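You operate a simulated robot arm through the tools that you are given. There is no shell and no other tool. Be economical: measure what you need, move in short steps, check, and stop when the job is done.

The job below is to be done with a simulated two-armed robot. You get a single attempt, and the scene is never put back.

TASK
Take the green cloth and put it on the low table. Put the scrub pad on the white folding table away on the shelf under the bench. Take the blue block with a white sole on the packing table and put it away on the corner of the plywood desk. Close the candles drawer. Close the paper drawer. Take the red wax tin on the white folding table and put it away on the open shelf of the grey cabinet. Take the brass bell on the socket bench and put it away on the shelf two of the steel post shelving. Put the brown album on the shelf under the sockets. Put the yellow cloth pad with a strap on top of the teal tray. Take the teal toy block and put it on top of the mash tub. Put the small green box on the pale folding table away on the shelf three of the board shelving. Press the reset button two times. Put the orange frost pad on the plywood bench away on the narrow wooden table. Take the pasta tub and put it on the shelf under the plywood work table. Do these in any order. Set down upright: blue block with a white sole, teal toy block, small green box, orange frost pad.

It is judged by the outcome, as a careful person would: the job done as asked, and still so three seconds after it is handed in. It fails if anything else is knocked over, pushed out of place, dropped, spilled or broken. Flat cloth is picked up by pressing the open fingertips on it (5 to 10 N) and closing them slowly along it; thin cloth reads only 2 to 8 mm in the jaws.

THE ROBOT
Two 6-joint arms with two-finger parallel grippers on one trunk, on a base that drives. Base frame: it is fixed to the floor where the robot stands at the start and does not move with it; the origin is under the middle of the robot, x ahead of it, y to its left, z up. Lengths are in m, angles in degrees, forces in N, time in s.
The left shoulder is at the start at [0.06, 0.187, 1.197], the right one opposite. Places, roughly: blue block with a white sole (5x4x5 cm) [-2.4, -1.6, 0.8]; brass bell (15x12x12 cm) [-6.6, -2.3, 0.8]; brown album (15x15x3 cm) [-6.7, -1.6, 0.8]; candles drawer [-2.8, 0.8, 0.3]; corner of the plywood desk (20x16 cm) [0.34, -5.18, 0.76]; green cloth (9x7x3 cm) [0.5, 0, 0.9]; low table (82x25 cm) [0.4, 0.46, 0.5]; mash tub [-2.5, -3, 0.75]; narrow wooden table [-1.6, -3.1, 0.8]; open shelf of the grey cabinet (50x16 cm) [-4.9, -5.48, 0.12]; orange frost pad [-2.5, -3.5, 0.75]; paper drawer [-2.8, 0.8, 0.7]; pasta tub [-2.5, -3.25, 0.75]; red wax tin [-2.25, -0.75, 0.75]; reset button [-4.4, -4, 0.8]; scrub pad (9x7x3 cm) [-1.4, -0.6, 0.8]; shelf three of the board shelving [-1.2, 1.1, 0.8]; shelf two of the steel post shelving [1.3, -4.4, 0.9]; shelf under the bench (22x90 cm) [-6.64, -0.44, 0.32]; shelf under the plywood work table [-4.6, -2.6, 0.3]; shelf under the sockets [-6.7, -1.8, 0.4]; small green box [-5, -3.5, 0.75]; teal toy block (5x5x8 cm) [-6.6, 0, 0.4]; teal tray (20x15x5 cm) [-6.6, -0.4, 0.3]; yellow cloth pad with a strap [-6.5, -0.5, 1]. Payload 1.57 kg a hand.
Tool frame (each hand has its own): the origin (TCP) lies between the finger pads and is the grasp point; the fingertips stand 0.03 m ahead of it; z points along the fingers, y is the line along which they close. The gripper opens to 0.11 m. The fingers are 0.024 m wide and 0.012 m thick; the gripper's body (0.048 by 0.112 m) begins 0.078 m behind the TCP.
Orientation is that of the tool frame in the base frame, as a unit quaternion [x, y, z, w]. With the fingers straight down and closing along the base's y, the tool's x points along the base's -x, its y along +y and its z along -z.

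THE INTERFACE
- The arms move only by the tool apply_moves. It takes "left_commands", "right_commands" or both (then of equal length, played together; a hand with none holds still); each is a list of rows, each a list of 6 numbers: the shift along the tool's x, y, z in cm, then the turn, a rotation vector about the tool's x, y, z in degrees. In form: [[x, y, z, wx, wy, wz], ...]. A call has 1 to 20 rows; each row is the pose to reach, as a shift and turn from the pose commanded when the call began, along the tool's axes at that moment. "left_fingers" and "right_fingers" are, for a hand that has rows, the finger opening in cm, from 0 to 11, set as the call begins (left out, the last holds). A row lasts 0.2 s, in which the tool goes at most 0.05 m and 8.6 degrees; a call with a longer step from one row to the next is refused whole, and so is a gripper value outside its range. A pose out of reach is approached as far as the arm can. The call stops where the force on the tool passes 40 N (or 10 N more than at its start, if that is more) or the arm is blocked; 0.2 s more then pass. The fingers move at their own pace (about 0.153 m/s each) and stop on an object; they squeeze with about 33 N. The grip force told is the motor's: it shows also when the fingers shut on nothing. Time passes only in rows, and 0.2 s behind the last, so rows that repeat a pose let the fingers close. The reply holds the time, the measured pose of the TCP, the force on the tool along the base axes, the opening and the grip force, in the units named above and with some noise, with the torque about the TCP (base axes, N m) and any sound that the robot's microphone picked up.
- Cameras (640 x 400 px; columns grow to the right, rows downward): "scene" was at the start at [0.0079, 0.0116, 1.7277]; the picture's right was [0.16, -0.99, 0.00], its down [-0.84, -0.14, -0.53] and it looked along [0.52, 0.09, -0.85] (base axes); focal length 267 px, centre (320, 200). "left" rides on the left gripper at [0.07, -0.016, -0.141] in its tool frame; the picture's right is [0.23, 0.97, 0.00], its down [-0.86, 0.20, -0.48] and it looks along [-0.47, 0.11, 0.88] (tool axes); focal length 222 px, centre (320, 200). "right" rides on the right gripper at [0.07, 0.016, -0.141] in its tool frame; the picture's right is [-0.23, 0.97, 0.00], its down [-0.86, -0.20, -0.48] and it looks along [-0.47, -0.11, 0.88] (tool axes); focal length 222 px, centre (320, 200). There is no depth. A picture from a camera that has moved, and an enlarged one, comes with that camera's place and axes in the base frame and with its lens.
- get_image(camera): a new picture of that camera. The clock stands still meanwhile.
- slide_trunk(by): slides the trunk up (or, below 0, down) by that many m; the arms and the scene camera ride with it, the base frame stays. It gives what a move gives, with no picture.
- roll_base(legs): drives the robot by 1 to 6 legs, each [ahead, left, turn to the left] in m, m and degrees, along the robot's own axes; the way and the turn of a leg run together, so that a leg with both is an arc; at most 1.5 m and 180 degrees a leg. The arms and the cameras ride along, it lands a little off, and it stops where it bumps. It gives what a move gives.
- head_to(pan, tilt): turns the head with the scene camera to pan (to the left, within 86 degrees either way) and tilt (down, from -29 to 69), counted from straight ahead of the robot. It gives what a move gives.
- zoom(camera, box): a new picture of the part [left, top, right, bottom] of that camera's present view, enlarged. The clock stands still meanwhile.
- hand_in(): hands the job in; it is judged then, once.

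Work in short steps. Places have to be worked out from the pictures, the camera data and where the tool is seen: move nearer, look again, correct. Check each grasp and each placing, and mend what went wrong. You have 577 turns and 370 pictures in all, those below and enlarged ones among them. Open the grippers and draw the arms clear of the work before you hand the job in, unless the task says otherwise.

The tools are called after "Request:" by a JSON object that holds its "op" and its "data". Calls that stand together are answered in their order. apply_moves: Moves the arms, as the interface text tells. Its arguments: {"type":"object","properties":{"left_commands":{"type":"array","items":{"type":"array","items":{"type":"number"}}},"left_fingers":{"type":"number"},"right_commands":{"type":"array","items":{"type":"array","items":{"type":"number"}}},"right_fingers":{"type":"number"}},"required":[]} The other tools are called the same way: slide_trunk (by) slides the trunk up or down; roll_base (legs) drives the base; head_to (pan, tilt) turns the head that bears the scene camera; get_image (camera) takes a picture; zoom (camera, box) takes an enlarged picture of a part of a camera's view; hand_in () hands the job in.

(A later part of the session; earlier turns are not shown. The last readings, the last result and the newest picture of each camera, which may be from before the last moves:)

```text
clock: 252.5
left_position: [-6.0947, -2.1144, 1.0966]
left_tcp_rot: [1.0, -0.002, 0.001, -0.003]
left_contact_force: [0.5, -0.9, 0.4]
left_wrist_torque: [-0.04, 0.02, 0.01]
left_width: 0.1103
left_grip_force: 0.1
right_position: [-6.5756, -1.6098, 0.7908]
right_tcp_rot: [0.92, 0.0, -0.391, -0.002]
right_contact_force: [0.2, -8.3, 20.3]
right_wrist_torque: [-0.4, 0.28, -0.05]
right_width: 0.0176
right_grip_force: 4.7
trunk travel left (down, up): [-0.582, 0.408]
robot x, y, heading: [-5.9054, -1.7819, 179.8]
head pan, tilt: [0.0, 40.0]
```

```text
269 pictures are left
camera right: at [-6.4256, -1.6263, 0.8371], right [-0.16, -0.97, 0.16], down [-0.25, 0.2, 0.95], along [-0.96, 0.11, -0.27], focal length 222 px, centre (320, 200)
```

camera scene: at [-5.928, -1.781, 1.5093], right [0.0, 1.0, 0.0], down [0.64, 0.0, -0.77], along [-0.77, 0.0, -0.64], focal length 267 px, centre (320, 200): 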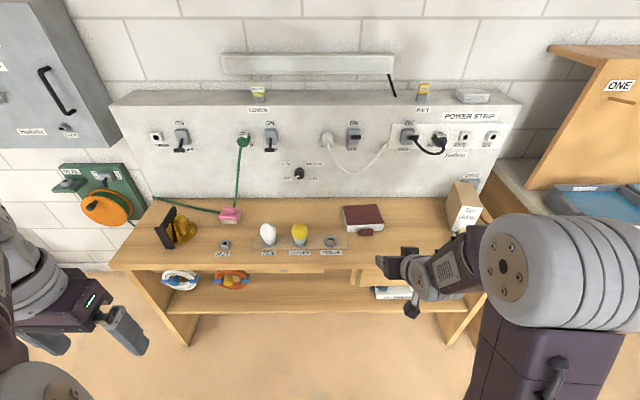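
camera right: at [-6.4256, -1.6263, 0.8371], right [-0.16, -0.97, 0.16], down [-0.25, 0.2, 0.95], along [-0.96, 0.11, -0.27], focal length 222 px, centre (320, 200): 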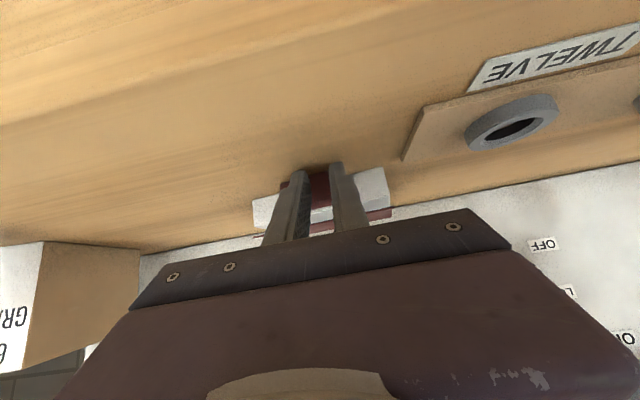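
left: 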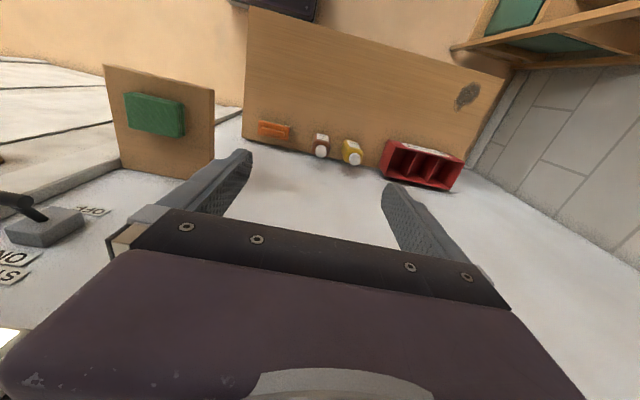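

The fingers closed just in front of the tab. I reopen and move 2.5 cm farther in, slightly raised.

Request:
{"op": "apply_moves", "data": {"right_commands": [[-0.3, 0, -0.3, 0, 0, 0], [-0.3, 0, -0.3, 0, 0, 0], [-1, 0, 0.4, 0, 0, 0], [-1.6, 0, 1.0, 0, 0, 0], [-2.1, 0, 1.5, 0, 0, 0], [-2.1, 0, 1.5, 0, 0, 0]], "right_fingers": 7.5}}

Request:
{"op": "get_image", "data": {"camera": "right"}}

```text
clock: 252.9
left_position: [-6.0963, -2.1134, 1.0968]
left_tcp_rot: [1.0, -0.002, 0.002, -0.002]
left_contact_force: [0.3, -0.7, -0.1]
left_wrist_torque: [0.05, 0.0, -0.01]
left_width: 0.1102
left_grip_force: 0.1
right_position: [-6.5753, -1.6039, 0.7891]
right_tcp_rot: [0.921, -0.003, -0.388, -0.002]
right_contact_force: [-0.9, 0.6, 0.8]
right_wrist_torque: [-0.05, -0.06, 0.04]
right_width: 0.0731
right_grip_force: 0.1
trunk travel left (down, up): [-0.582, 0.408]
robot x, y, heading: [-5.904, -1.782, 179.6]
head pan, tilt: [0.0, 40.0]
stopped in row 1 (right hand): the force on the tool passed its limit (the readings are from after the stop); the commanded pose is now the measured one
```

```text
268 pictures are left
camera right: at [-6.425, -1.6216, 0.8384], right [-0.17, -0.97, 0.16], down [-0.25, 0.2, 0.95], along [-0.95, 0.12, -0.28], focal length 222 px, centre (320, 200)
```

right: 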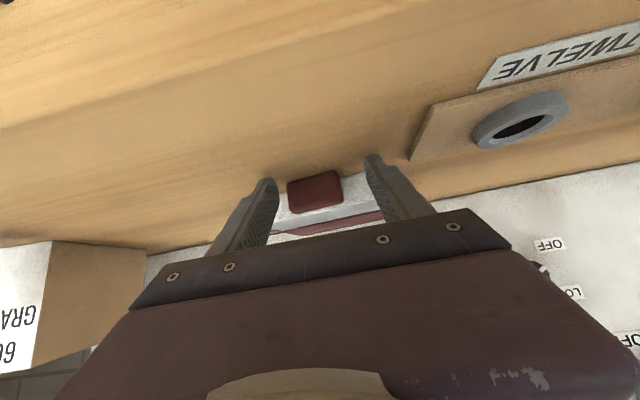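

Opened now; I raise 4 mm and advance 2.5 cm.

Request:
{"op": "apply_moves", "data": {"right_commands": [[-0.3, 0, -0.3, 0, 0, 0], [-1, 0, 0.4, 0, 0, 0], [-1.6, 0, 1.0, 0, 0, 0], [-2.1, 0, 1.5, 0, 0, 0], [-2.1, 0, 1.5, 0, 0, 0]]}}

Request:
{"op": "get_image", "data": {"camera": "right"}}

```text
clock: 254.1
left_position: [-6.0984, -2.1125, 1.0966]
left_tcp_rot: [1.0, -0.003, 0.002, -0.002]
left_contact_force: [-1.0, 0.0, -0.5]
left_wrist_torque: [0.0, 0.02, -0.02]
left_width: 0.1103
left_grip_force: 0.1
right_position: [-6.6014, -1.6034, 0.7926]
right_tcp_rot: [0.922, -0.003, -0.387, -0.002]
right_contact_force: [1.4, -0.3, 1.0]
right_wrist_torque: [-0.09, -0.01, 0.04]
right_width: 0.0751
right_grip_force: 0.5
trunk travel left (down, up): [-0.582, 0.408]
robot x, y, heading: [-5.9008, -1.7786, 179.6]
head pan, tilt: [0.0, 40.0]
```

```text
267 pictures are left
camera right: at [-6.4515, -1.6206, 0.8425], right [-0.17, -0.97, 0.16], down [-0.26, 0.2, 0.95], along [-0.95, 0.12, -0.28], focal length 222 px, centre (320, 200)
```

right: 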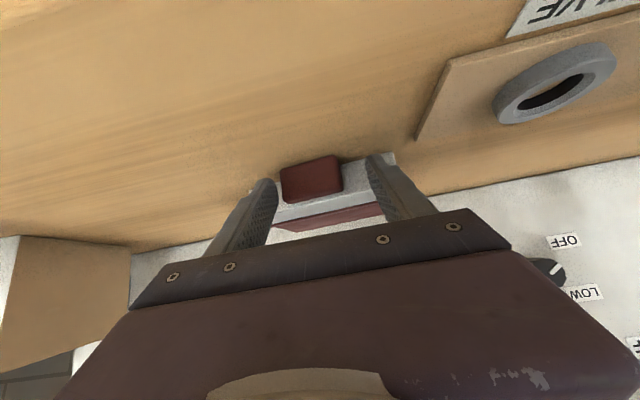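

The tab is now fully between the fingers. Close.

Request:
{"op": "apply_moves", "data": {"right_commands": [[0, 0, 0, 0, 0, 0], [0, 0, 0, 0, 0, 0], [0, 0, 0, 0, 0, 0], [0, 0, 0, 0, 0, 0]], "right_fingers": 1}}

Request:
{"op": "get_image", "data": {"camera": "right"}}

```text
clock: 255.1
left_position: [-6.0985, -2.1133, 1.0971]
left_tcp_rot: [1.0, -0.004, 0.002, -0.002]
left_contact_force: [-0.1, 0.6, -0.2]
left_wrist_torque: [-0.02, -0.03, -0.01]
left_width: 0.1098
left_grip_force: 0.0
right_position: [-6.6022, -1.602, 0.7935]
right_tcp_rot: [0.922, -0.003, -0.387, -0.002]
right_contact_force: [-0.7, 2.4, 1.4]
right_wrist_torque: [0.14, 0.1, -0.12]
right_width: 0.0502
right_grip_force: 33.2
trunk travel left (down, up): [-0.582, 0.408]
robot x, y, heading: [-5.8975, -1.7804, 179.4]
head pan, tilt: [0.0, 40.0]
```

```text
266 pictures are left
camera right: at [-6.4517, -1.6205, 0.8425], right [-0.17, -0.97, 0.16], down [-0.26, 0.2, 0.95], along [-0.95, 0.12, -0.28], focal length 222 px, centre (320, 200)
```

right: 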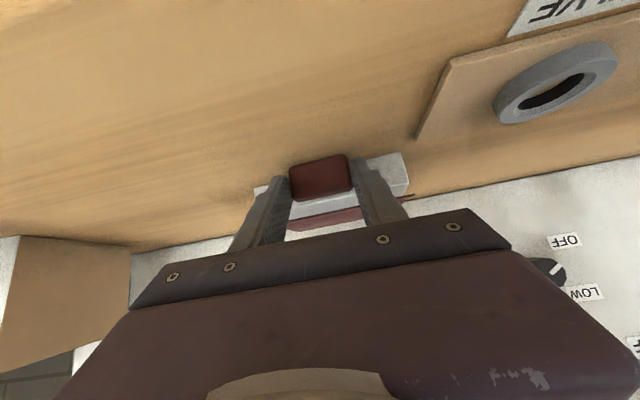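

Gripped at 5.0 cm, 33 N. I lift vertically 8 cm and check for droop.

Request:
{"op": "apply_moves", "data": {"right_commands": [[-0.7, 0, -0.7, 0, 0, 0], [-1.8, 0, -1.8, 0, 0, 0], [-3.2, 0, -3.2, 0, 0, 0], [-5, 0, -5, 0, 0, 0], [-6, 0, -6, 0, 0, 0]]}}

Request:
{"op": "get_image", "data": {"camera": "right"}}

Request:
{"op": "zoom", "data": {"camera": "scene", "box": [280, 170, 480, 300]}}

```text
clock: 256.3
left_position: [-6.0982, -2.113, 1.0953]
left_tcp_rot: [1.0, -0.004, 0.002, -0.001]
left_contact_force: [-0.5, 0.3, 0.2]
left_wrist_torque: [-0.02, 0.03, 0.03]
left_width: 0.1097
left_grip_force: 0.0
right_position: [-6.5998, -1.6036, 0.8687]
right_tcp_rot: [0.922, -0.003, -0.388, -0.006]
right_contact_force: [0.1, 0.3, -3.8]
right_wrist_torque: [0.04, -0.35, -0.04]
right_width: 0.0503
right_grip_force: 33.3
right hand out of reach, approached as far as the arm can: row 4, 5
trunk travel left (down, up): [-0.582, 0.408]
robot x, y, heading: [-5.8994, -1.7844, 179.5]
head pan, tilt: [0.0, 40.0]
```

```text
265 pictures are left
camera right: at [-6.4502, -1.6215, 0.9179], right [-0.17, -0.97, 0.15], down [-0.25, 0.19, 0.95], along [-0.95, 0.12, -0.28], focal length 222 px, centre (320, 200)
```

right: 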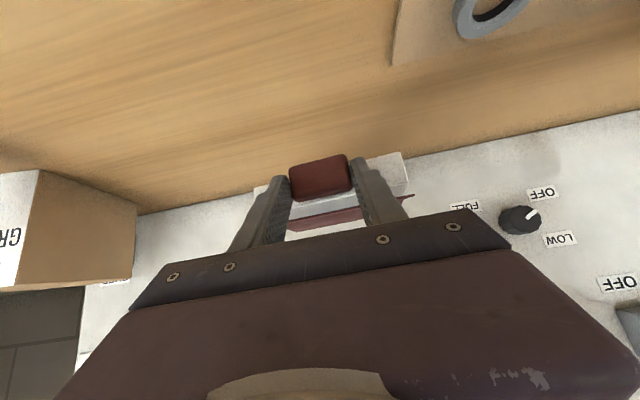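

```text
3.08 times, centred on (380, 235) of scene
camera zoom: at [-5.9277, -1.7805, 1.5093], right [0.01, 1.0, 0.0], down [0.64, 0.0, -0.77], along [-0.77, 0.01, -0.64], focal length 823 px, centre (135, 92)
```

zoom: 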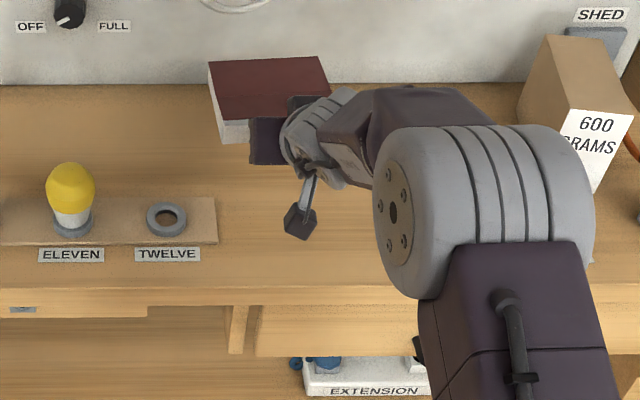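

Held level. I back away from the bench, strafe left 0.17 and lower the trunk to shelf height.

Request:
{"op": "roll_base", "data": {"legs": [[-0.4, 0, 0], [0, 0.17, 0]]}}

Request:
{"op": "slide_trunk", "data": {"by": -0.39}}

Request:
{"op": "get_image", "data": {"camera": "scene"}}

Request:
{"op": "get_image", "data": {"camera": "right"}}

```text
clock: 259.9
left_position: [-5.6992, -2.2841, 1.0969]
left_tcp_rot: [1.0, 0.0, 0.002, -0.001]
left_contact_force: [0.7, 0.2, -0.2]
left_wrist_torque: [0.04, 0.0, -0.01]
left_width: 0.1099
left_grip_force: 0.0
right_position: [-6.205, -1.7783, 0.8685]
right_tcp_rot: [0.922, -0.001, -0.388, -0.004]
right_contact_force: [0.7, -0.1, -4.1]
right_wrist_torque: [0.01, -0.37, 0.0]
right_width: 0.0501
right_grip_force: 33.7
trunk travel left (down, up): [-0.582, 0.408]
robot x, y, heading: [-5.5029, -1.951, 179.6]
head pan, tilt: [0.0, 40.0]
```

```text
clock: 263.6
left_position: [-5.699, -2.2849, 0.7056]
left_tcp_rot: [1.0, 0.0, 0.002, -0.001]
left_contact_force: [-1.1, 0.5, -0.6]
left_wrist_torque: [0.02, 0.0, -0.02]
left_width: 0.11
left_grip_force: 0.1
right_position: [-6.2038, -1.7766, 0.479]
right_tcp_rot: [0.922, -0.002, -0.388, -0.005]
right_contact_force: [0.3, 0.8, -3.0]
right_wrist_torque: [0.01, -0.36, -0.02]
right_width: 0.0502
right_grip_force: 33.0
trunk travel left (down, up): [-0.192, 0.798]
robot x, y, heading: [-5.5065, -1.9578, 179.8]
head pan, tilt: [0.0, 40.0]
```

```text
263 pictures are left
camera scene: at [-5.5309, -1.9512, 1.1193], right [0.0, 1.0, 0.0], down [0.64, 0.0, -0.77], along [-0.77, 0.0, -0.64], focal length 267 px, centre (320, 200)
```

scene: 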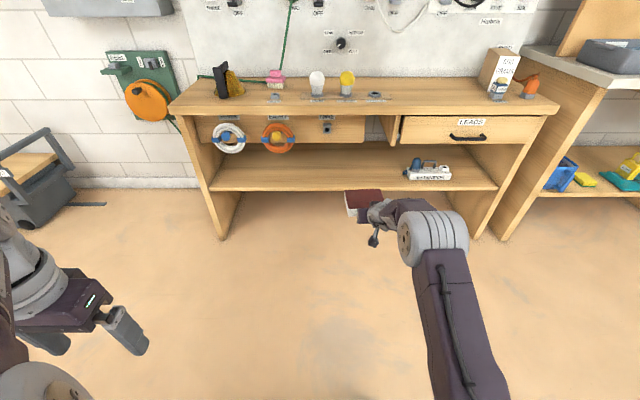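

```text
262 pictures are left
camera right: at [-6.054, -1.7949, 0.5275], right [-0.17, -0.97, 0.16], down [-0.26, 0.2, 0.95], along [-0.95, 0.12, -0.28], focal length 222 px, centre (320, 200)
```

right: 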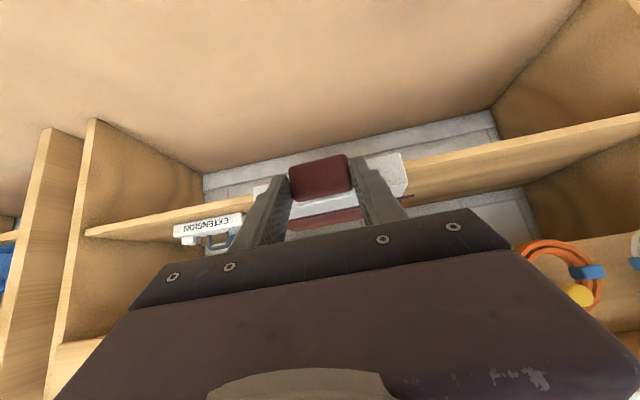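

Clear entry: shelf ≈ 0.395, underside ≈ 0.64. Album bottom is about 3.3 cm under the TCP. I roll in 0.33 m at this height.

Request:
{"op": "roll_base", "data": {"legs": [[0.33, 0, 0]]}}

Request:
{"op": "get_image", "data": {"camera": "scene"}}

Request:
{"op": "get_image", "data": {"camera": "right"}}

```text
clock: 265.8
left_position: [-6.031, -2.2838, 0.7056]
left_tcp_rot: [1.0, 0.0, 0.002, -0.002]
left_contact_force: [1.0, 0.0, -0.4]
left_wrist_torque: [0.02, 0.01, 0.03]
left_width: 0.1099
left_grip_force: 0.0
right_position: [-6.5359, -1.7777, 0.4789]
right_tcp_rot: [0.922, -0.003, -0.387, -0.006]
right_contact_force: [0.2, 0.1, -4.1]
right_wrist_torque: [0.01, -0.4, 0.01]
right_width: 0.0498
right_grip_force: 32.9
trunk travel left (down, up): [-0.192, 0.798]
robot x, y, heading: [-5.8353, -1.9532, 179.9]
head pan, tilt: [0.0, 40.0]
```

```text
261 pictures are left
camera scene: at [-5.863, -1.9506, 1.1193], right [0.0, 1.0, 0.0], down [0.64, 0.0, -0.77], along [-0.77, 0.0, -0.64], focal length 267 px, centre (320, 200)
```

scene: 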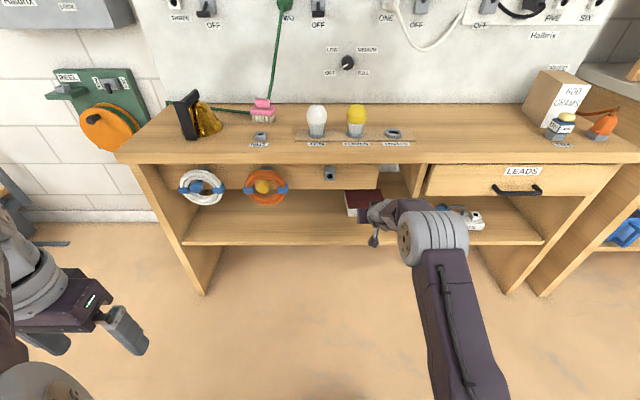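

```text
260 pictures are left
camera right: at [-6.386, -1.7951, 0.5272], right [-0.17, -0.97, 0.16], down [-0.26, 0.19, 0.95], along [-0.95, 0.12, -0.28], focal length 222 px, centre (320, 200)
```

right: 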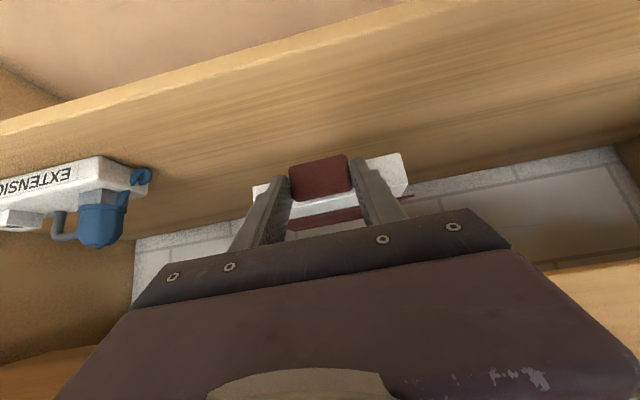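

Album is over the shelf. I lower straight down until it rests.

Request:
{"op": "apply_moves", "data": {"right_commands": [[0.8, 0, 0.8, 0, 0, 0], [1.6, 0, 1.6, 0, 0, 0], [2.2, 0, 2.2, 0, 0, 0], [2.6, 0, 2.6, 0, 0, 0], [3, 0, 3, 0, 0, 0], [3.4, 0, 3.4, 0, 0, 0], [3.8, 0, 3.8, 0, 0, 0]]}}

Request:
{"op": "get_image", "data": {"camera": "right"}}

```text
clock: 267.4
left_position: [-6.0306, -2.284, 0.7066]
left_tcp_rot: [1.0, 0.0, 0.003, -0.003]
left_contact_force: [0.0, 0.3, -0.8]
left_wrist_torque: [0.06, -0.01, -0.01]
left_width: 0.1098
left_grip_force: 0.1
right_position: [-6.5368, -1.7774, 0.4244]
right_tcp_rot: [0.922, -0.002, -0.387, -0.005]
right_contact_force: [0.3, -0.4, -3.7]
right_wrist_torque: [0.02, -0.38, -0.02]
right_width: 0.0498
right_grip_force: 32.8
right hand out of reach, approached as far as the arm can: row 2
trunk travel left (down, up): [-0.192, 0.798]
robot x, y, heading: [-5.8408, -1.9531, 179.6]
head pan, tilt: [0.0, 40.0]
```

```text
259 pictures are left
camera right: at [-6.3864, -1.7951, 0.4731], right [-0.17, -0.97, 0.16], down [-0.26, 0.19, 0.95], along [-0.95, 0.12, -0.28], focal length 222 px, centre (320, 200)
```

right: 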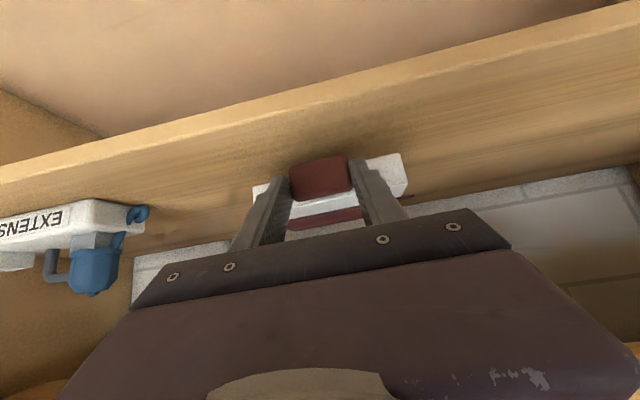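

Not yet touching (bottom ≈ 0.39). I continue down in small steps.

Request:
{"op": "apply_moves", "data": {"right_commands": [[0.4, 0, 0.4, 0, 0, 0], [0.8, 0, 0.8, 0, 0, 0], [1.2, 0, 1.2, 0, 0, 0], [1.6, 0, 1.6, 0, 0, 0], [2, 0, 2, 0, 0, 0], [2.4, 0, 2.4, 0, 0, 0], [2.8, 0, 2.8, 0, 0, 0]]}}

Request:
{"op": "get_image", "data": {"camera": "right"}}

```text
clock: 269.0
left_position: [-6.0274, -2.2842, 0.7075]
left_tcp_rot: [1.0, 0.0, 0.0, -0.002]
left_contact_force: [0.7, -0.5, -1.2]
left_wrist_torque: [0.01, 0.05, -0.01]
left_width: 0.1101
left_grip_force: 0.0
right_position: [-6.5381, -1.7762, 0.3928]
right_tcp_rot: [0.919, -0.001, -0.395, -0.005]
right_contact_force: [7.1, 1.1, 26.6]
right_wrist_torque: [-0.01, -0.02, 0.28]
right_width: 0.05
right_grip_force: 33.0
trunk travel left (down, up): [-0.192, 0.798]
robot x, y, heading: [-5.8391, -1.9497, 179.9]
head pan, tilt: [0.0, 40.0]
```

```text
258 pictures are left
camera right: at [-6.3874, -1.7942, 0.4397], right [-0.16, -0.97, 0.16], down [-0.24, 0.19, 0.95], along [-0.96, 0.12, -0.27], focal length 222 px, centre (320, 200)
```

right: 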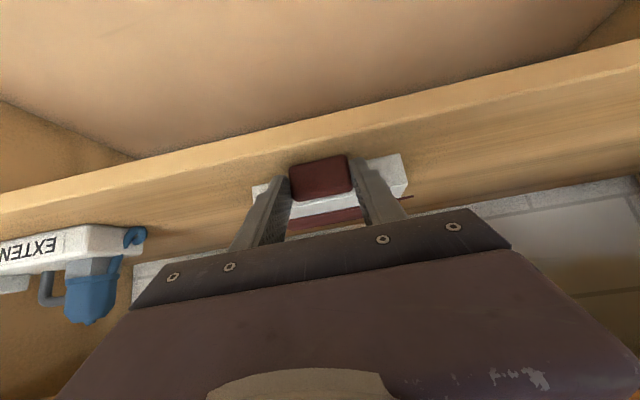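

Resting on the shelf. I open and withdraw along the tool axis.

Request:
{"op": "apply_moves", "data": {"right_commands": [[-0.2, 0, -0.2, 0, 0, 0], [-0.2, 0, -0.2, 0, 0, 0], [-0.2, 0, -0.2, 0, 0, 0]], "right_fingers": 8}}

Request:
{"op": "apply_moves", "data": {"right_commands": [[0, 0, -2, 0, 0, 0], [0, 0, -5, 0, 0, 0], [0, 0, -8, 0, 0, 0]]}}

Request:
{"op": "get_image", "data": {"camera": "right"}}

```text
clock: 269.8
left_position: [-6.0291, -2.2842, 0.7074]
left_tcp_rot: [1.0, 0.0, 0.0, -0.002]
left_contact_force: [0.2, -0.1, 0.5]
left_wrist_torque: [0.02, 0.0, 0.01]
left_width: 0.1098
left_grip_force: 0.0
right_position: [-6.5369, -1.776, 0.389]
right_tcp_rot: [0.922, -0.002, -0.388, -0.005]
right_contact_force: [4.4, 8.4, 14.0]
right_wrist_torque: [-0.24, 0.01, 0.1]
right_width: 0.0718
right_grip_force: 0.0
trunk travel left (down, up): [-0.192, 0.798]
robot x, y, heading: [-5.8359, -1.9497, 180.2]
head pan, tilt: [0.0, 40.0]
```

```text
clock: 270.6
left_position: [-6.0305, -2.2849, 0.7072]
left_tcp_rot: [1.0, 0.001, 0.002, -0.001]
left_contact_force: [0.6, -0.2, 0.0]
left_wrist_torque: [0.02, -0.05, -0.01]
left_width: 0.11
left_grip_force: 0.0
right_position: [-6.4791, -1.7785, 0.445]
right_tcp_rot: [0.922, -0.001, -0.387, -0.004]
right_contact_force: [0.5, -0.6, -0.3]
right_wrist_torque: [-0.01, 0.03, 0.01]
right_width: 0.0799
right_grip_force: 0.1
trunk travel left (down, up): [-0.192, 0.798]
robot x, y, heading: [-5.8365, -1.9524, 179.6]
head pan, tilt: [0.0, 40.0]
```

```text
257 pictures are left
camera right: at [-6.3292, -1.7965, 0.4933], right [-0.16, -0.97, 0.16], down [-0.26, 0.19, 0.95], along [-0.95, 0.12, -0.28], focal length 222 px, centre (320, 200)
```

right: 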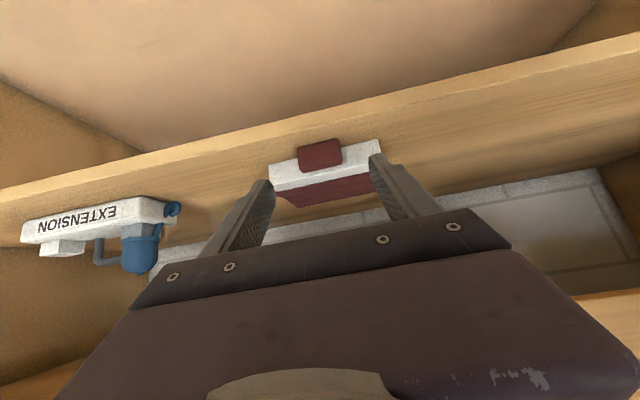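

The album is in place. I roll back and tuck the right hand in (level), preparing the left hand for the teal toy block.

Request:
{"op": "roll_base", "data": {"legs": [[-0.3, 0, 0]]}}

Request:
{"op": "apply_moves", "data": {"right_commands": [[2.7, -1.3, -2.7, 0, 5, 0], [5.4, -2.6, -5.4, 0, 10, 0], [8.1, -4, -8.1, 0, 15, 0], [10.8, -5.3, -10.8, 0, 20, 0], [13.5, -6.6, -13.5, 0, 25, 0], [16.2, -8, -16.2, 0, 30, 0], [18.9, -9.3, -18.9, 0, 35, 0], [21.6, -10.6, -21.6, 0, 40, 0], [23.5, -12, -23.5, 0, 45, 0]]}}

Request:
{"op": "get_image", "data": {"camera": "scene"}}

```text
clock: 272.6
left_position: [-5.7327, -2.2835, 0.7055]
left_tcp_rot: [1.0, -0.001, 0.002, -0.002]
left_contact_force: [0.2, 0.1, -0.5]
left_wrist_torque: [0.01, -0.01, -0.03]
left_width: 0.1101
left_grip_force: 0.1
right_position: [-6.1808, -1.7772, 0.4444]
right_tcp_rot: [0.922, -0.002, -0.387, -0.005]
right_contact_force: [-0.7, 0.2, -0.7]
right_wrist_torque: [0.0, 0.0, -0.02]
right_width: 0.0799
right_grip_force: 0.1
trunk travel left (down, up): [-0.192, 0.798]
robot x, y, heading: [-5.5388, -1.9502, 179.6]
head pan, tilt: [0.0, 40.0]
```

```text
clock: 274.6
left_position: [-5.7318, -2.2847, 0.7069]
left_tcp_rot: [1.0, -0.001, 0.001, -0.001]
left_contact_force: [-0.3, 1.4, -0.4]
left_wrist_torque: [0.0, 0.01, 0.04]
left_width: 0.1101
left_grip_force: 0.0
right_position: [-5.8308, -1.6667, 0.4118]
right_tcp_rot: [1.0, -0.004, -0.022, 0.011]
right_contact_force: [-0.1, -0.3, 0.7]
right_wrist_torque: [0.01, -0.02, 0.02]
right_width: 0.0798
right_grip_force: 0.1
right hand out of reach, approached as far as the arm can: row 5, 8, 9
trunk travel left (down, up): [-0.192, 0.798]
robot x, y, heading: [-5.5377, -1.9539, 179.7]
head pan, tilt: [0.0, 40.0]
```

```text
256 pictures are left
camera scene: at [-5.564, -1.9513, 1.1194], right [0.0, 1.0, 0.0], down [0.64, 0.0, -0.77], along [-0.77, 0.0, -0.64], focal length 267 px, centre (320, 200)
```

scene: 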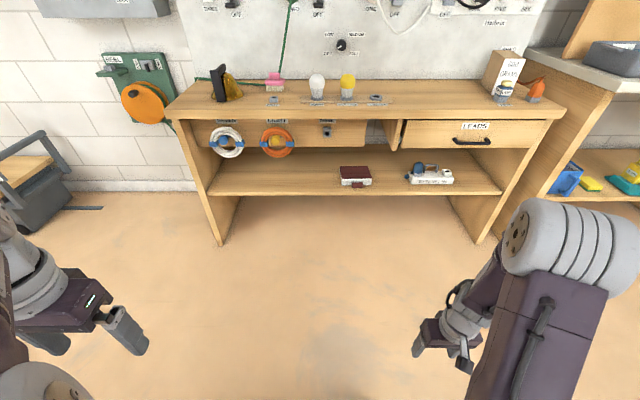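

Album sits well on the shelf. I strafe right to stand in front of the toy blocks.

Request:
{"op": "roll_base", "data": {"legs": [[0.08, -1.1, 0], [0, -1.05, 0]]}}

Request:
{"op": "get_image", "data": {"camera": "scene"}}

```text
clock: 285.3
left_position: [-5.7766, -0.1278, 0.7068]
left_tcp_rot: [1.0, -0.02, 0.002, -0.003]
left_contact_force: [-0.8, 0.4, -1.1]
left_wrist_torque: [-0.02, 0.0, 0.0]
left_width: 0.1101
left_grip_force: 0.2
right_position: [-5.8515, 0.4931, 0.4132]
right_tcp_rot: [0.999, -0.022, -0.024, 0.01]
right_contact_force: [-0.5, 0.5, -0.8]
right_wrist_torque: [-0.02, -0.02, 0.0]
right_width: 0.0798
right_grip_force: 0.1
trunk travel left (down, up): [-0.192, 0.798]
robot x, y, heading: [-5.5683, 0.1958, 177.5]
head pan, tilt: [0.0, 40.0]
```

```text
255 pictures are left
camera scene: at [-5.5947, 0.1988, 1.1193], right [0.04, 1.0, 0.0], down [0.64, -0.03, -0.77], along [-0.77, 0.03, -0.64], focal length 267 px, centre (320, 200)
```

scene: 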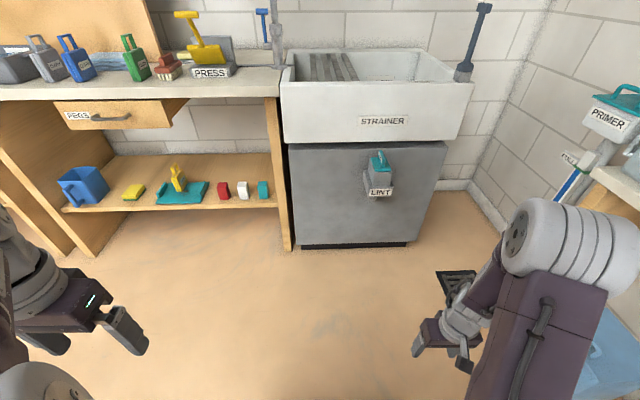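

The block is at (-6.60, -0.027), panel inner face y ≈ 0.042. I square the heading, raise the right hand a little, and prepare the left hand with 45° tilt.

Request:
{"op": "roll_base", "data": {"legs": [[0, 0, 2.5]]}}

Request:
{"op": "apply_moves", "data": {"left_commands": [[-2.5, -1.5, 0, 0, -6, 0], [-5, -3, 0, 0, -12, 0], [-7.5, -4.5, 0, 0, -18, 0], [-10, -6, 0, 0, -24, 0], [-12.5, -7.5, 0, 0, -30, 0], [-15, -9, 0, 0, -36, 0], [-17, -11, 0, 0, -41, 0], [-19, -13, 0, 0, -45, 0]], "right_commands": [[0, 0, -2, 0, 0, 0], [0, 0, -4, 0, 0, 0], [0, 0, -6, 0, 0, 0], [0, 0, -8, 0, 0, 0], [0, 0, -10, 0, 0, 0], [0, 0, -12, 0, 0, 0], [0, 0, -14, 0, 0, 0], [0, 0, -16, 0, 0, 0]], "left_fingers": 7.5}}

Request:
{"op": "slide_trunk", "data": {"by": -0.13}}

Request:
{"op": "get_image", "data": {"camera": "scene"}}

Request:
{"op": "get_image", "data": {"camera": "left"}}

```text
clock: 286.1
left_position: [-5.7612, -0.1371, 0.7087]
left_tcp_rot: [1.0, 0.003, 0.001, -0.002]
left_contact_force: [-0.1, -0.6, -0.3]
left_wrist_torque: [-0.01, -0.03, -0.04]
left_width: 0.1098
left_grip_force: 0.1
right_position: [-5.8644, 0.4807, 0.4129]
right_tcp_rot: [1.0, 0.001, -0.024, 0.011]
right_contact_force: [-0.4, 0.5, 0.5]
right_wrist_torque: [-0.01, -0.01, 0.01]
right_width: 0.08
right_grip_force: 0.1
trunk travel left (down, up): [-0.192, 0.798]
robot x, y, heading: [-5.5683, 0.198, -179.8]
head pan, tilt: [0.0, 40.0]
```

```text
clock: 287.9
left_position: [-5.9852, -0.0092, 0.6988]
left_tcp_rot: [0.924, 0.004, -0.381, -0.001]
left_contact_force: [-0.9, 0.0, 0.4]
left_wrist_torque: [0.03, 0.02, -0.01]
left_width: 0.0749
left_grip_force: 0.0
left hand out of reach, approached as far as the arm can: row 1, 2, 3, 4, 5, 6, 7, 8
right_position: [-5.8496, 0.4845, 0.5177]
right_tcp_rot: [0.997, 0.001, -0.064, 0.046]
right_contact_force: [0.6, -0.3, 0.7]
right_wrist_torque: [0.03, -0.02, 0.01]
right_width: 0.0799
right_grip_force: 0.1
right hand out of reach, approached as far as the arm can: row 1, 2, 3, 4, 5, 6, 7, 8
trunk travel left (down, up): [-0.192, 0.798]
robot x, y, heading: [-5.5686, 0.1963, -179.5]
head pan, tilt: [0.0, 40.0]
```

```text
clock: 289.5
left_position: [-5.9846, -0.011, 0.5671]
left_tcp_rot: [0.925, 0.003, -0.38, -0.001]
left_contact_force: [-0.3, 0.5, 0.9]
left_wrist_torque: [0.01, -0.01, 0.02]
left_width: 0.0748
left_grip_force: 0.1
right_position: [-5.8498, 0.4845, 0.3877]
right_tcp_rot: [0.997, 0.001, -0.064, 0.046]
right_contact_force: [0.4, 0.1, 0.4]
right_wrist_torque: [0.0, 0.0, 0.03]
right_width: 0.0799
right_grip_force: 0.0
trunk travel left (down, up): [-0.062, 0.928]
robot x, y, heading: [-5.5673, 0.1973, -179.8]
head pan, tilt: [0.0, 40.0]
```

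```text
254 pictures are left
camera scene: at [-5.5947, 0.1976, 0.9894], right [0.0, 1.0, 0.0], down [0.64, 0.0, -0.77], along [-0.77, 0.0, -0.64], focal length 267 px, centre (320, 200)
```

scene: 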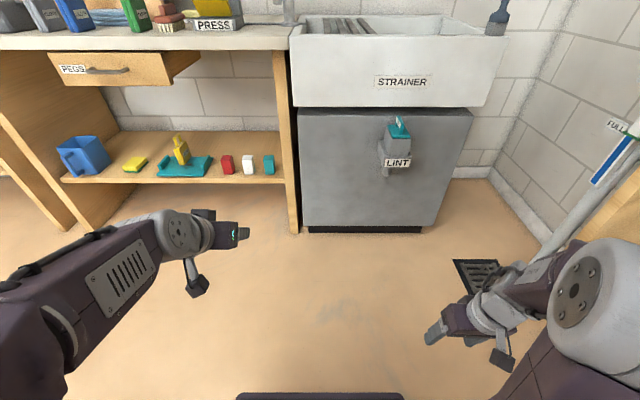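

```text
253 pictures are left
camera left: at [-5.8359, 0.0064, 0.6189], right [0.17, -0.97, -0.16], down [-0.27, -0.2, 0.94], along [-0.95, -0.11, -0.3], focal length 222 px, centre (320, 200)
```

left: 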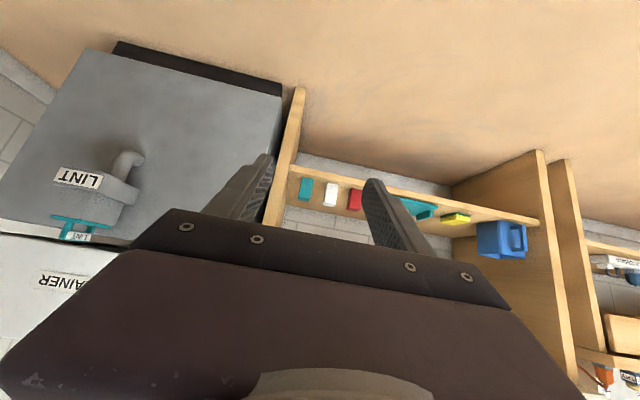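

The LINT holder near (-6.33, 0.44) could be close to the right hand when I roll in, so I move the right hand farther right and advance the left hand first.

Request:
{"op": "apply_moves", "data": {"right_commands": [[1, -3, 0, 0, 0, 0], [2, -6, 0, 0, 0, 0], [3, -9, 0, 0, 0, 0], [4, -12, 0, 0, 0, 0], [5, -14, 0, 0, 0, 0], [6, -14, 0, 0, 0, 0]], "left_commands": [[-1.4, 0.8, 1, 0, 0, 0], [-2.8, 1.7, 2, 0, 0, 0], [-4.2, 1.7, 4, 0, 0, 0], [-5.6, 1.7, 6, 0, 0, 0], [-6, 1.7, 9, 0, 0, 0], [-6, 1.7, 12, 0, 0, 0]]}}

Request:
{"op": "get_image", "data": {"camera": "scene"}}

```text
clock: 290.9
left_position: [-6.1111, -0.0287, 0.5244]
left_tcp_rot: [0.925, 0.003, -0.38, -0.001]
left_contact_force: [-0.5, -0.7, 0.3]
left_wrist_torque: [0.0, 0.01, -0.02]
left_width: 0.0749
left_grip_force: 0.1
right_position: [-5.7908, 0.6228, 0.3659]
right_tcp_rot: [0.997, 0.0, -0.069, 0.046]
right_contact_force: [0.5, -0.4, 0.0]
right_wrist_torque: [0.02, 0.03, -0.01]
right_width: 0.0802
right_grip_force: 0.1
trunk travel left (down, up): [-0.062, 0.928]
robot x, y, heading: [-5.5727, 0.1944, -179.5]
head pan, tilt: [0.0, 40.0]
```

```text
252 pictures are left
camera scene: at [-5.5947, 0.1977, 0.9894], right [0.0, 1.0, 0.0], down [0.64, 0.0, -0.77], along [-0.77, 0.0, -0.64], focal length 267 px, centre (320, 200)
```

scene: 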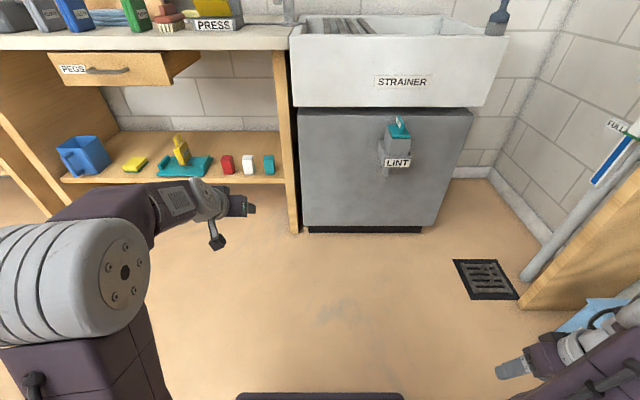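

I roll in 0.38 m with the left hand above the blocks' height.

Request:
{"op": "roll_base", "data": {"legs": [[0.38, 0, 0]]}}

Request:
{"op": "get_image", "data": {"camera": "left"}}

Request:
{"op": "get_image", "data": {"camera": "scene"}}

```text
clock: 293.2
left_position: [-6.484, -0.0312, 0.5239]
left_tcp_rot: [0.925, 0.004, -0.381, 0.0]
left_contact_force: [0.4, -0.4, -0.2]
left_wrist_torque: [0.02, -0.02, -0.01]
left_width: 0.0749
left_grip_force: 0.2
right_position: [-6.1657, 0.6206, 0.366]
right_tcp_rot: [0.996, 0.001, -0.069, 0.047]
right_contact_force: [0.0, 0.9, 0.2]
right_wrist_torque: [0.0, -0.01, 0.01]
right_width: 0.0801
right_grip_force: 0.1
trunk travel left (down, up): [-0.062, 0.928]
robot x, y, heading: [-5.9433, 0.1964, -179.6]
head pan, tilt: [0.0, 40.0]
```

```text
251 pictures are left
camera left: at [-6.335, -0.0145, 0.5751], right [0.17, -0.97, -0.16], down [-0.27, -0.2, 0.94], along [-0.95, -0.12, -0.3], focal length 222 px, centre (320, 200)
```

left: 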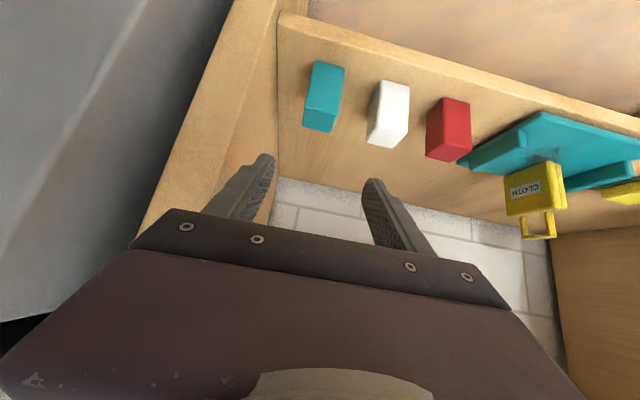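

```text
250 pictures are left
camera scene: at [-5.9686, 0.1953, 0.9893], right [-0.01, 1.0, 0.0], down [0.64, 0.0, -0.77], along [-0.77, -0.01, -0.64], focal length 267 px, centre (320, 200)
```

scene: 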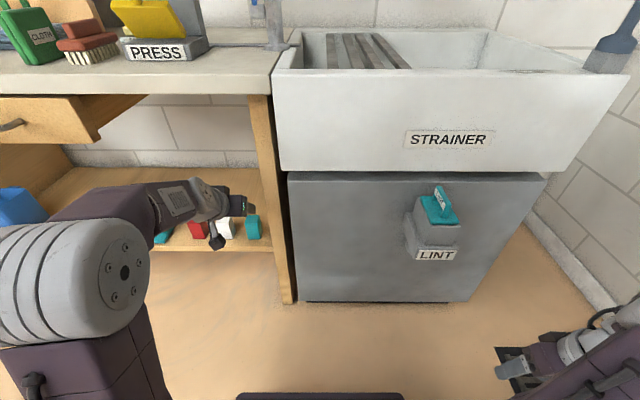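

Block centre ≈ (-6.59, -0.028). I approach along the 45° tool axis toward TCP (-6.59, -0.029, 0.372).

Request:
{"op": "apply_moves", "data": {"left_commands": [[1.6, 0, 2, 0, 0, 0], [3.2, 0, 5, 0, 0, 0], [3.2, 0, 8.5, 0, 0, 0], [3.2, 0, 12, 0, 0, 0], [3.2, 0, 15, 0, 0, 0]]}}

Request:
{"op": "get_image", "data": {"camera": "left"}}

```text
clock: 294.4
left_position: [-6.569, -0.0312, 0.3962]
left_tcp_rot: [0.925, 0.003, -0.38, 0.0]
left_contact_force: [-0.6, -0.3, -0.4]
left_wrist_torque: [0.0, 0.0, 0.01]
left_width: 0.0748
left_grip_force: 0.1
right_position: [-6.1653, 0.6211, 0.366]
right_tcp_rot: [0.996, 0.001, -0.069, 0.048]
right_contact_force: [-0.1, -1.1, 0.0]
right_wrist_torque: [0.0, 0.03, 0.04]
right_width: 0.08
right_grip_force: 0.1
trunk travel left (down, up): [-0.062, 0.928]
robot x, y, heading: [-5.945, 0.1937, -179.6]
head pan, tilt: [0.0, 40.0]
```

```text
249 pictures are left
camera left: at [-6.419, -0.0144, 0.4474], right [0.17, -0.97, -0.16], down [-0.27, -0.2, 0.94], along [-0.95, -0.11, -0.3], focal length 222 px, centre (320, 200)
```

left: 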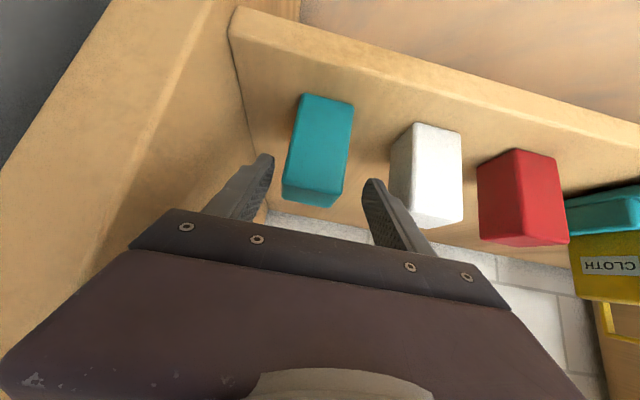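

Centred. I go on 3.4 cm and close.

Request:
{"op": "apply_moves", "data": {"left_commands": [[0, 0, 1.5, 0, 0, 0], [0, 0, 2.6, 0, 0, 0], [0, 0, 3.4, 0, 0, 0], [0, 0, 3.4, 0, 0, 0]]}}

Request:
{"op": "apply_moves", "data": {"left_commands": [[0, 0, 0, 0, 0, 0], [0, 0, 0, 0, 0, 0], [0, 0, 0, 0, 0, 0]], "left_fingers": 2}}

Request:
{"op": "get_image", "data": {"camera": "left"}}

```text
clock: 295.4
left_position: [-6.5926, -0.0324, 0.371]
left_tcp_rot: [0.925, 0.005, -0.381, 0.001]
left_contact_force: [-0.3, -0.1, 0.6]
left_wrist_torque: [0.01, -0.01, 0.02]
left_width: 0.075
left_grip_force: 0.0
right_position: [-6.1654, 0.6201, 0.3651]
right_tcp_rot: [0.996, 0.002, -0.07, 0.046]
right_contact_force: [0.2, -0.4, -0.8]
right_wrist_torque: [-0.01, 0.0, 0.01]
right_width: 0.08
right_grip_force: 0.0
trunk travel left (down, up): [-0.062, 0.928]
robot x, y, heading: [-5.9423, 0.1957, -179.4]
head pan, tilt: [0.0, 40.0]
```

```text
clock: 296.2
left_position: [-6.591, -0.0322, 0.3709]
left_tcp_rot: [0.925, 0.005, -0.38, 0.0]
left_contact_force: [-0.7, 0.9, 0.8]
left_wrist_torque: [-0.03, 0.01, 0.01]
left_width: 0.0415
left_grip_force: 32.5
right_position: [-6.1658, 0.6199, 0.3658]
right_tcp_rot: [0.996, 0.001, -0.07, 0.047]
right_contact_force: [-0.7, 0.0, 0.0]
right_wrist_torque: [-0.02, -0.01, 0.04]
right_width: 0.08
right_grip_force: 0.1
trunk travel left (down, up): [-0.062, 0.928]
robot x, y, heading: [-5.9437, 0.1955, -179.8]
head pan, tilt: [0.0, 40.0]
```

```text
248 pictures are left
camera left: at [-6.4426, -0.0155, 0.422], right [0.17, -0.97, -0.16], down [-0.27, -0.2, 0.94], along [-0.95, -0.11, -0.3], focal length 222 px, centre (320, 200)
```

left: 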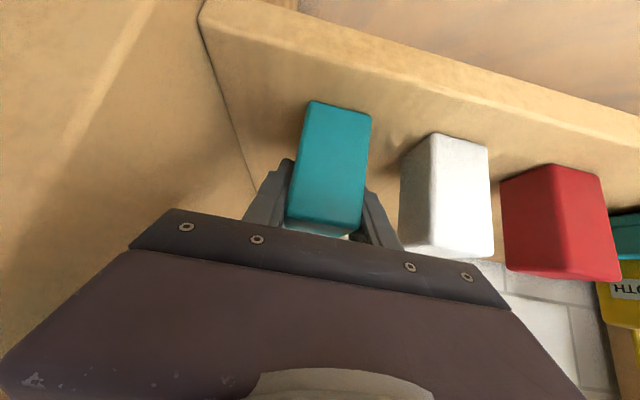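

Gripped at 4.2 cm. I lift along the tool axis and roll back.

Request:
{"op": "apply_moves", "data": {"left_commands": [[-1, 0, -1, 0, 0, 0], [-2.5, 0, -2.5, 0, 0, 0], [-4, 0, -4, 0, 0, 0], [-4, 0, -4, 0, 0, 0]]}}

Request:
{"op": "roll_base", "data": {"legs": [[-0.35, 0, 0]]}}

Request:
{"op": "get_image", "data": {"camera": "left"}}

Request:
{"op": "get_image", "data": {"camera": "scene"}}

```text
clock: 297.2
left_position: [-6.592, -0.0338, 0.4284]
left_tcp_rot: [0.925, 0.004, -0.381, -0.001]
left_contact_force: [0.1, -0.5, -1.5]
left_wrist_torque: [-0.01, 0.03, 0.01]
left_width: 0.0415
left_grip_force: 33.0
left hand out of reach, approached as far as the arm can: row 2
right_position: [-6.1664, 0.6206, 0.3655]
right_tcp_rot: [0.996, 0.001, -0.07, 0.047]
right_contact_force: [-0.8, 0.1, -0.9]
right_wrist_torque: [-0.03, -0.02, 0.01]
right_width: 0.0801
right_grip_force: 0.2
trunk travel left (down, up): [-0.062, 0.928]
robot x, y, heading: [-5.9405, 0.195, -179.5]
head pan, tilt: [0.0, 40.0]
```

```text
clock: 299.5
left_position: [-6.2452, -0.0321, 0.4275]
left_tcp_rot: [0.925, 0.004, -0.381, 0.001]
left_contact_force: [-0.7, 0.8, -0.8]
left_wrist_torque: [0.01, 0.03, 0.01]
left_width: 0.0415
left_grip_force: 32.8
right_position: [-5.8203, 0.622, 0.3655]
right_tcp_rot: [0.996, 0.002, -0.07, 0.047]
right_contact_force: [-0.5, -0.1, -0.1]
right_wrist_torque: [0.0, -0.01, -0.01]
right_width: 0.0797
right_grip_force: 0.0
trunk travel left (down, up): [-0.062, 0.928]
robot x, y, heading: [-5.5989, 0.1989, -179.8]
head pan, tilt: [0.0, 40.0]
```

```text
247 pictures are left
camera left: at [-6.0961, -0.0137, 0.4789], right [0.17, -0.97, -0.16], down [-0.27, -0.2, 0.94], along [-0.95, -0.12, -0.3], focal length 222 px, centre (320, 200)
```

left: 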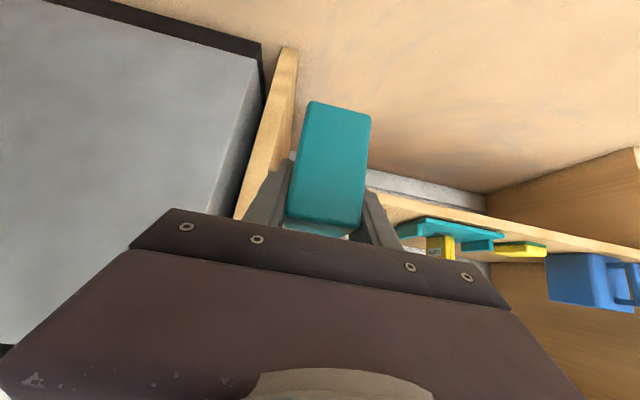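

```text
246 pictures are left
camera scene: at [-5.6231, 0.198, 0.9893], right [-0.01, 1.0, 0.0], down [0.64, 0.01, -0.77], along [-0.77, -0.01, -0.64], focal length 267 px, centre (320, 200)
```

scene: 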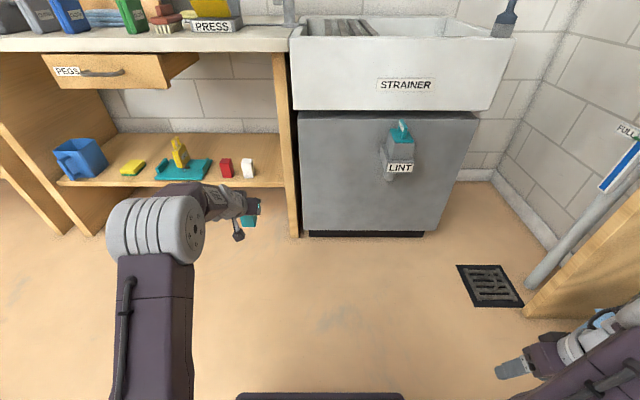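

The toy block is held. Now I raise the trunk, bring the right hand forward, and travel south to the bell.

Request:
{"op": "slide_trunk", "data": {"by": 0.4}}

Request:
{"op": "slide_trunk", "data": {"by": 0.25}}

Request:
{"op": "apply_moves", "data": {"right_commands": [[-2, 3, 0, -1, 1, 0], [-4, 6, -1, -2, 3, 0], [-6, 9, -2, -3, 5, 0], [-8, 12, -3, -5, 8, 0], [-10, 15, -4, -5, 8, 0], [-12, 18, -5, -5, 8, 0], [-14, 20, -6, -5, 8, 0], [-16, 22, -6, -5, 8, 0]], "left_commands": [[1.5, 0, -1.5, 0, 0, 0], [3, 0.5, -3, 0, 0, 0], [4.5, 1, -4.5, 0, 0, 0], [6, 1.5, -6, 0, 0, 0], [7.5, 2, -7.5, 0, 0, 0], [9, 2.5, -9, 0, 0, 0], [10.5, 3, -10.5, 0, 0, 0], [12, 3.5, -12, 0, 0, 0]]}}

Request:
{"op": "roll_base", "data": {"legs": [[0, 1.4, 0]]}}

Request:
{"op": "head_to", "data": {"pan": 50, "tilt": 30}}

Request:
{"op": "get_image", "data": {"camera": "scene"}}

```text
clock: 303.3
left_position: [-6.2465, -0.0319, 0.8265]
left_tcp_rot: [0.925, 0.005, -0.38, 0.001]
left_contact_force: [-0.1, 0.4, -1.0]
left_wrist_torque: [0.01, 0.02, 0.02]
left_width: 0.0413
left_grip_force: 33.0
right_position: [-5.8197, 0.6228, 0.7663]
right_tcp_rot: [0.997, 0.001, -0.069, 0.047]
right_contact_force: [-0.2, -0.1, -0.6]
right_wrist_torque: [0.0, -0.02, -0.02]
right_width: 0.0801
right_grip_force: 0.1
trunk travel left (down, up): [-0.462, 0.528]
robot x, y, heading: [-5.5999, 0.1951, -179.7]
head pan, tilt: [0.0, 40.0]
```

```text
clock: 305.9
left_position: [-6.2458, -0.0313, 1.08]
left_tcp_rot: [0.925, 0.005, -0.38, 0.0]
left_contact_force: [1.0, -0.1, 0.2]
left_wrist_torque: [0.02, 0.01, 0.03]
left_width: 0.0415
left_grip_force: 33.2
right_position: [-5.8201, 0.6224, 1.0148]
right_tcp_rot: [0.996, 0.002, -0.07, 0.048]
right_contact_force: [-0.2, -0.6, -1.1]
right_wrist_torque: [0.01, -0.01, -0.02]
right_width: 0.0801
right_grip_force: 0.1
trunk travel left (down, up): [-0.712, 0.278]
robot x, y, heading: [-5.5984, 0.1992, -179.3]
head pan, tilt: [0.0, 40.0]
```

```text
clock: 307.7
left_position: [-6.0724, -0.0644, 1.0776]
left_tcp_rot: [0.925, 0.005, -0.381, 0.0]
left_contact_force: [0.8, -0.7, -0.6]
left_wrist_torque: [0.0, -0.02, 0.01]
left_width: 0.0415
left_grip_force: 33.0
right_position: [-5.9556, 0.406, 1.0922]
right_tcp_rot: [0.993, 0.008, -0.01, 0.116]
right_contact_force: [-0.6, -1.0, -0.6]
right_wrist_torque: [0.04, 0.06, 0.01]
right_width: 0.0798
right_grip_force: 0.0
right hand out of reach, approached as far as the arm can: row 2, 3, 4, 5, 6, 7, 8
trunk travel left (down, up): [-0.712, 0.278]
robot x, y, heading: [-5.5991, 0.1962, -179.6]
head pan, tilt: [0.0, 40.0]
```

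```text
clock: 314.5
left_position: [-6.0624, -1.4278, 1.0779]
left_tcp_rot: [0.925, 0.004, -0.38, 0.0]
left_contact_force: [0.1, 0.2, -1.3]
left_wrist_torque: [0.04, 0.01, 0.0]
left_width: 0.0411
left_grip_force: 32.8
right_position: [-5.9428, -0.9554, 1.0919]
right_tcp_rot: [0.993, 0.008, -0.01, 0.116]
right_contact_force: [0.7, -0.1, -0.6]
right_wrist_torque: [0.0, 0.02, 0.02]
right_width: 0.0799
right_grip_force: 0.2
trunk travel left (down, up): [-0.712, 0.278]
robot x, y, heading: [-5.5818, -1.1625, -179.7]
head pan, tilt: [0.0, 40.0]
```

```text
clock: 315.7
left_position: [-6.0621, -1.4278, 1.0783]
left_tcp_rot: [0.925, 0.005, -0.38, 0.0]
left_contact_force: [0.3, 0.8, -0.7]
left_wrist_torque: [-0.01, 0.03, -0.02]
left_width: 0.0413
left_grip_force: 33.2
right_position: [-5.9454, -0.9552, 1.092]
right_tcp_rot: [0.993, 0.007, -0.01, 0.116]
right_contact_force: [-0.2, 0.0, 0.2]
right_wrist_torque: [-0.01, 0.01, 0.02]
right_width: 0.0801
right_grip_force: 0.0
trunk travel left (down, up): [-0.712, 0.278]
robot x, y, heading: [-5.5841, -1.1685, -179.4]
head pan, tilt: [50.0, 30.0]
```

```text
245 pictures are left
camera scene: at [-5.584, -1.234, 1.6547], right [-0.77, 0.64, 0.0], down [0.32, 0.39, -0.87], along [-0.55, -0.67, -0.5], focal length 267 px, centre (320, 200)
```

scene: 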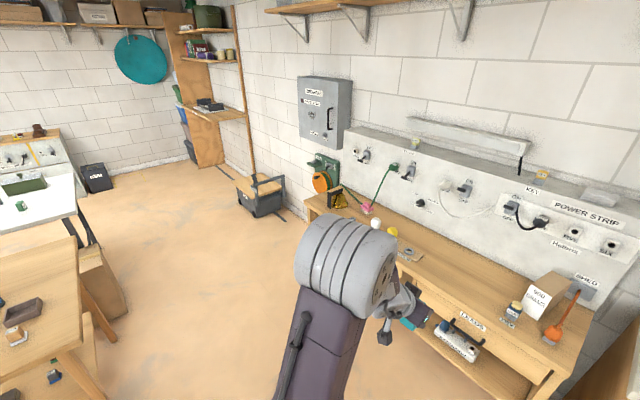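

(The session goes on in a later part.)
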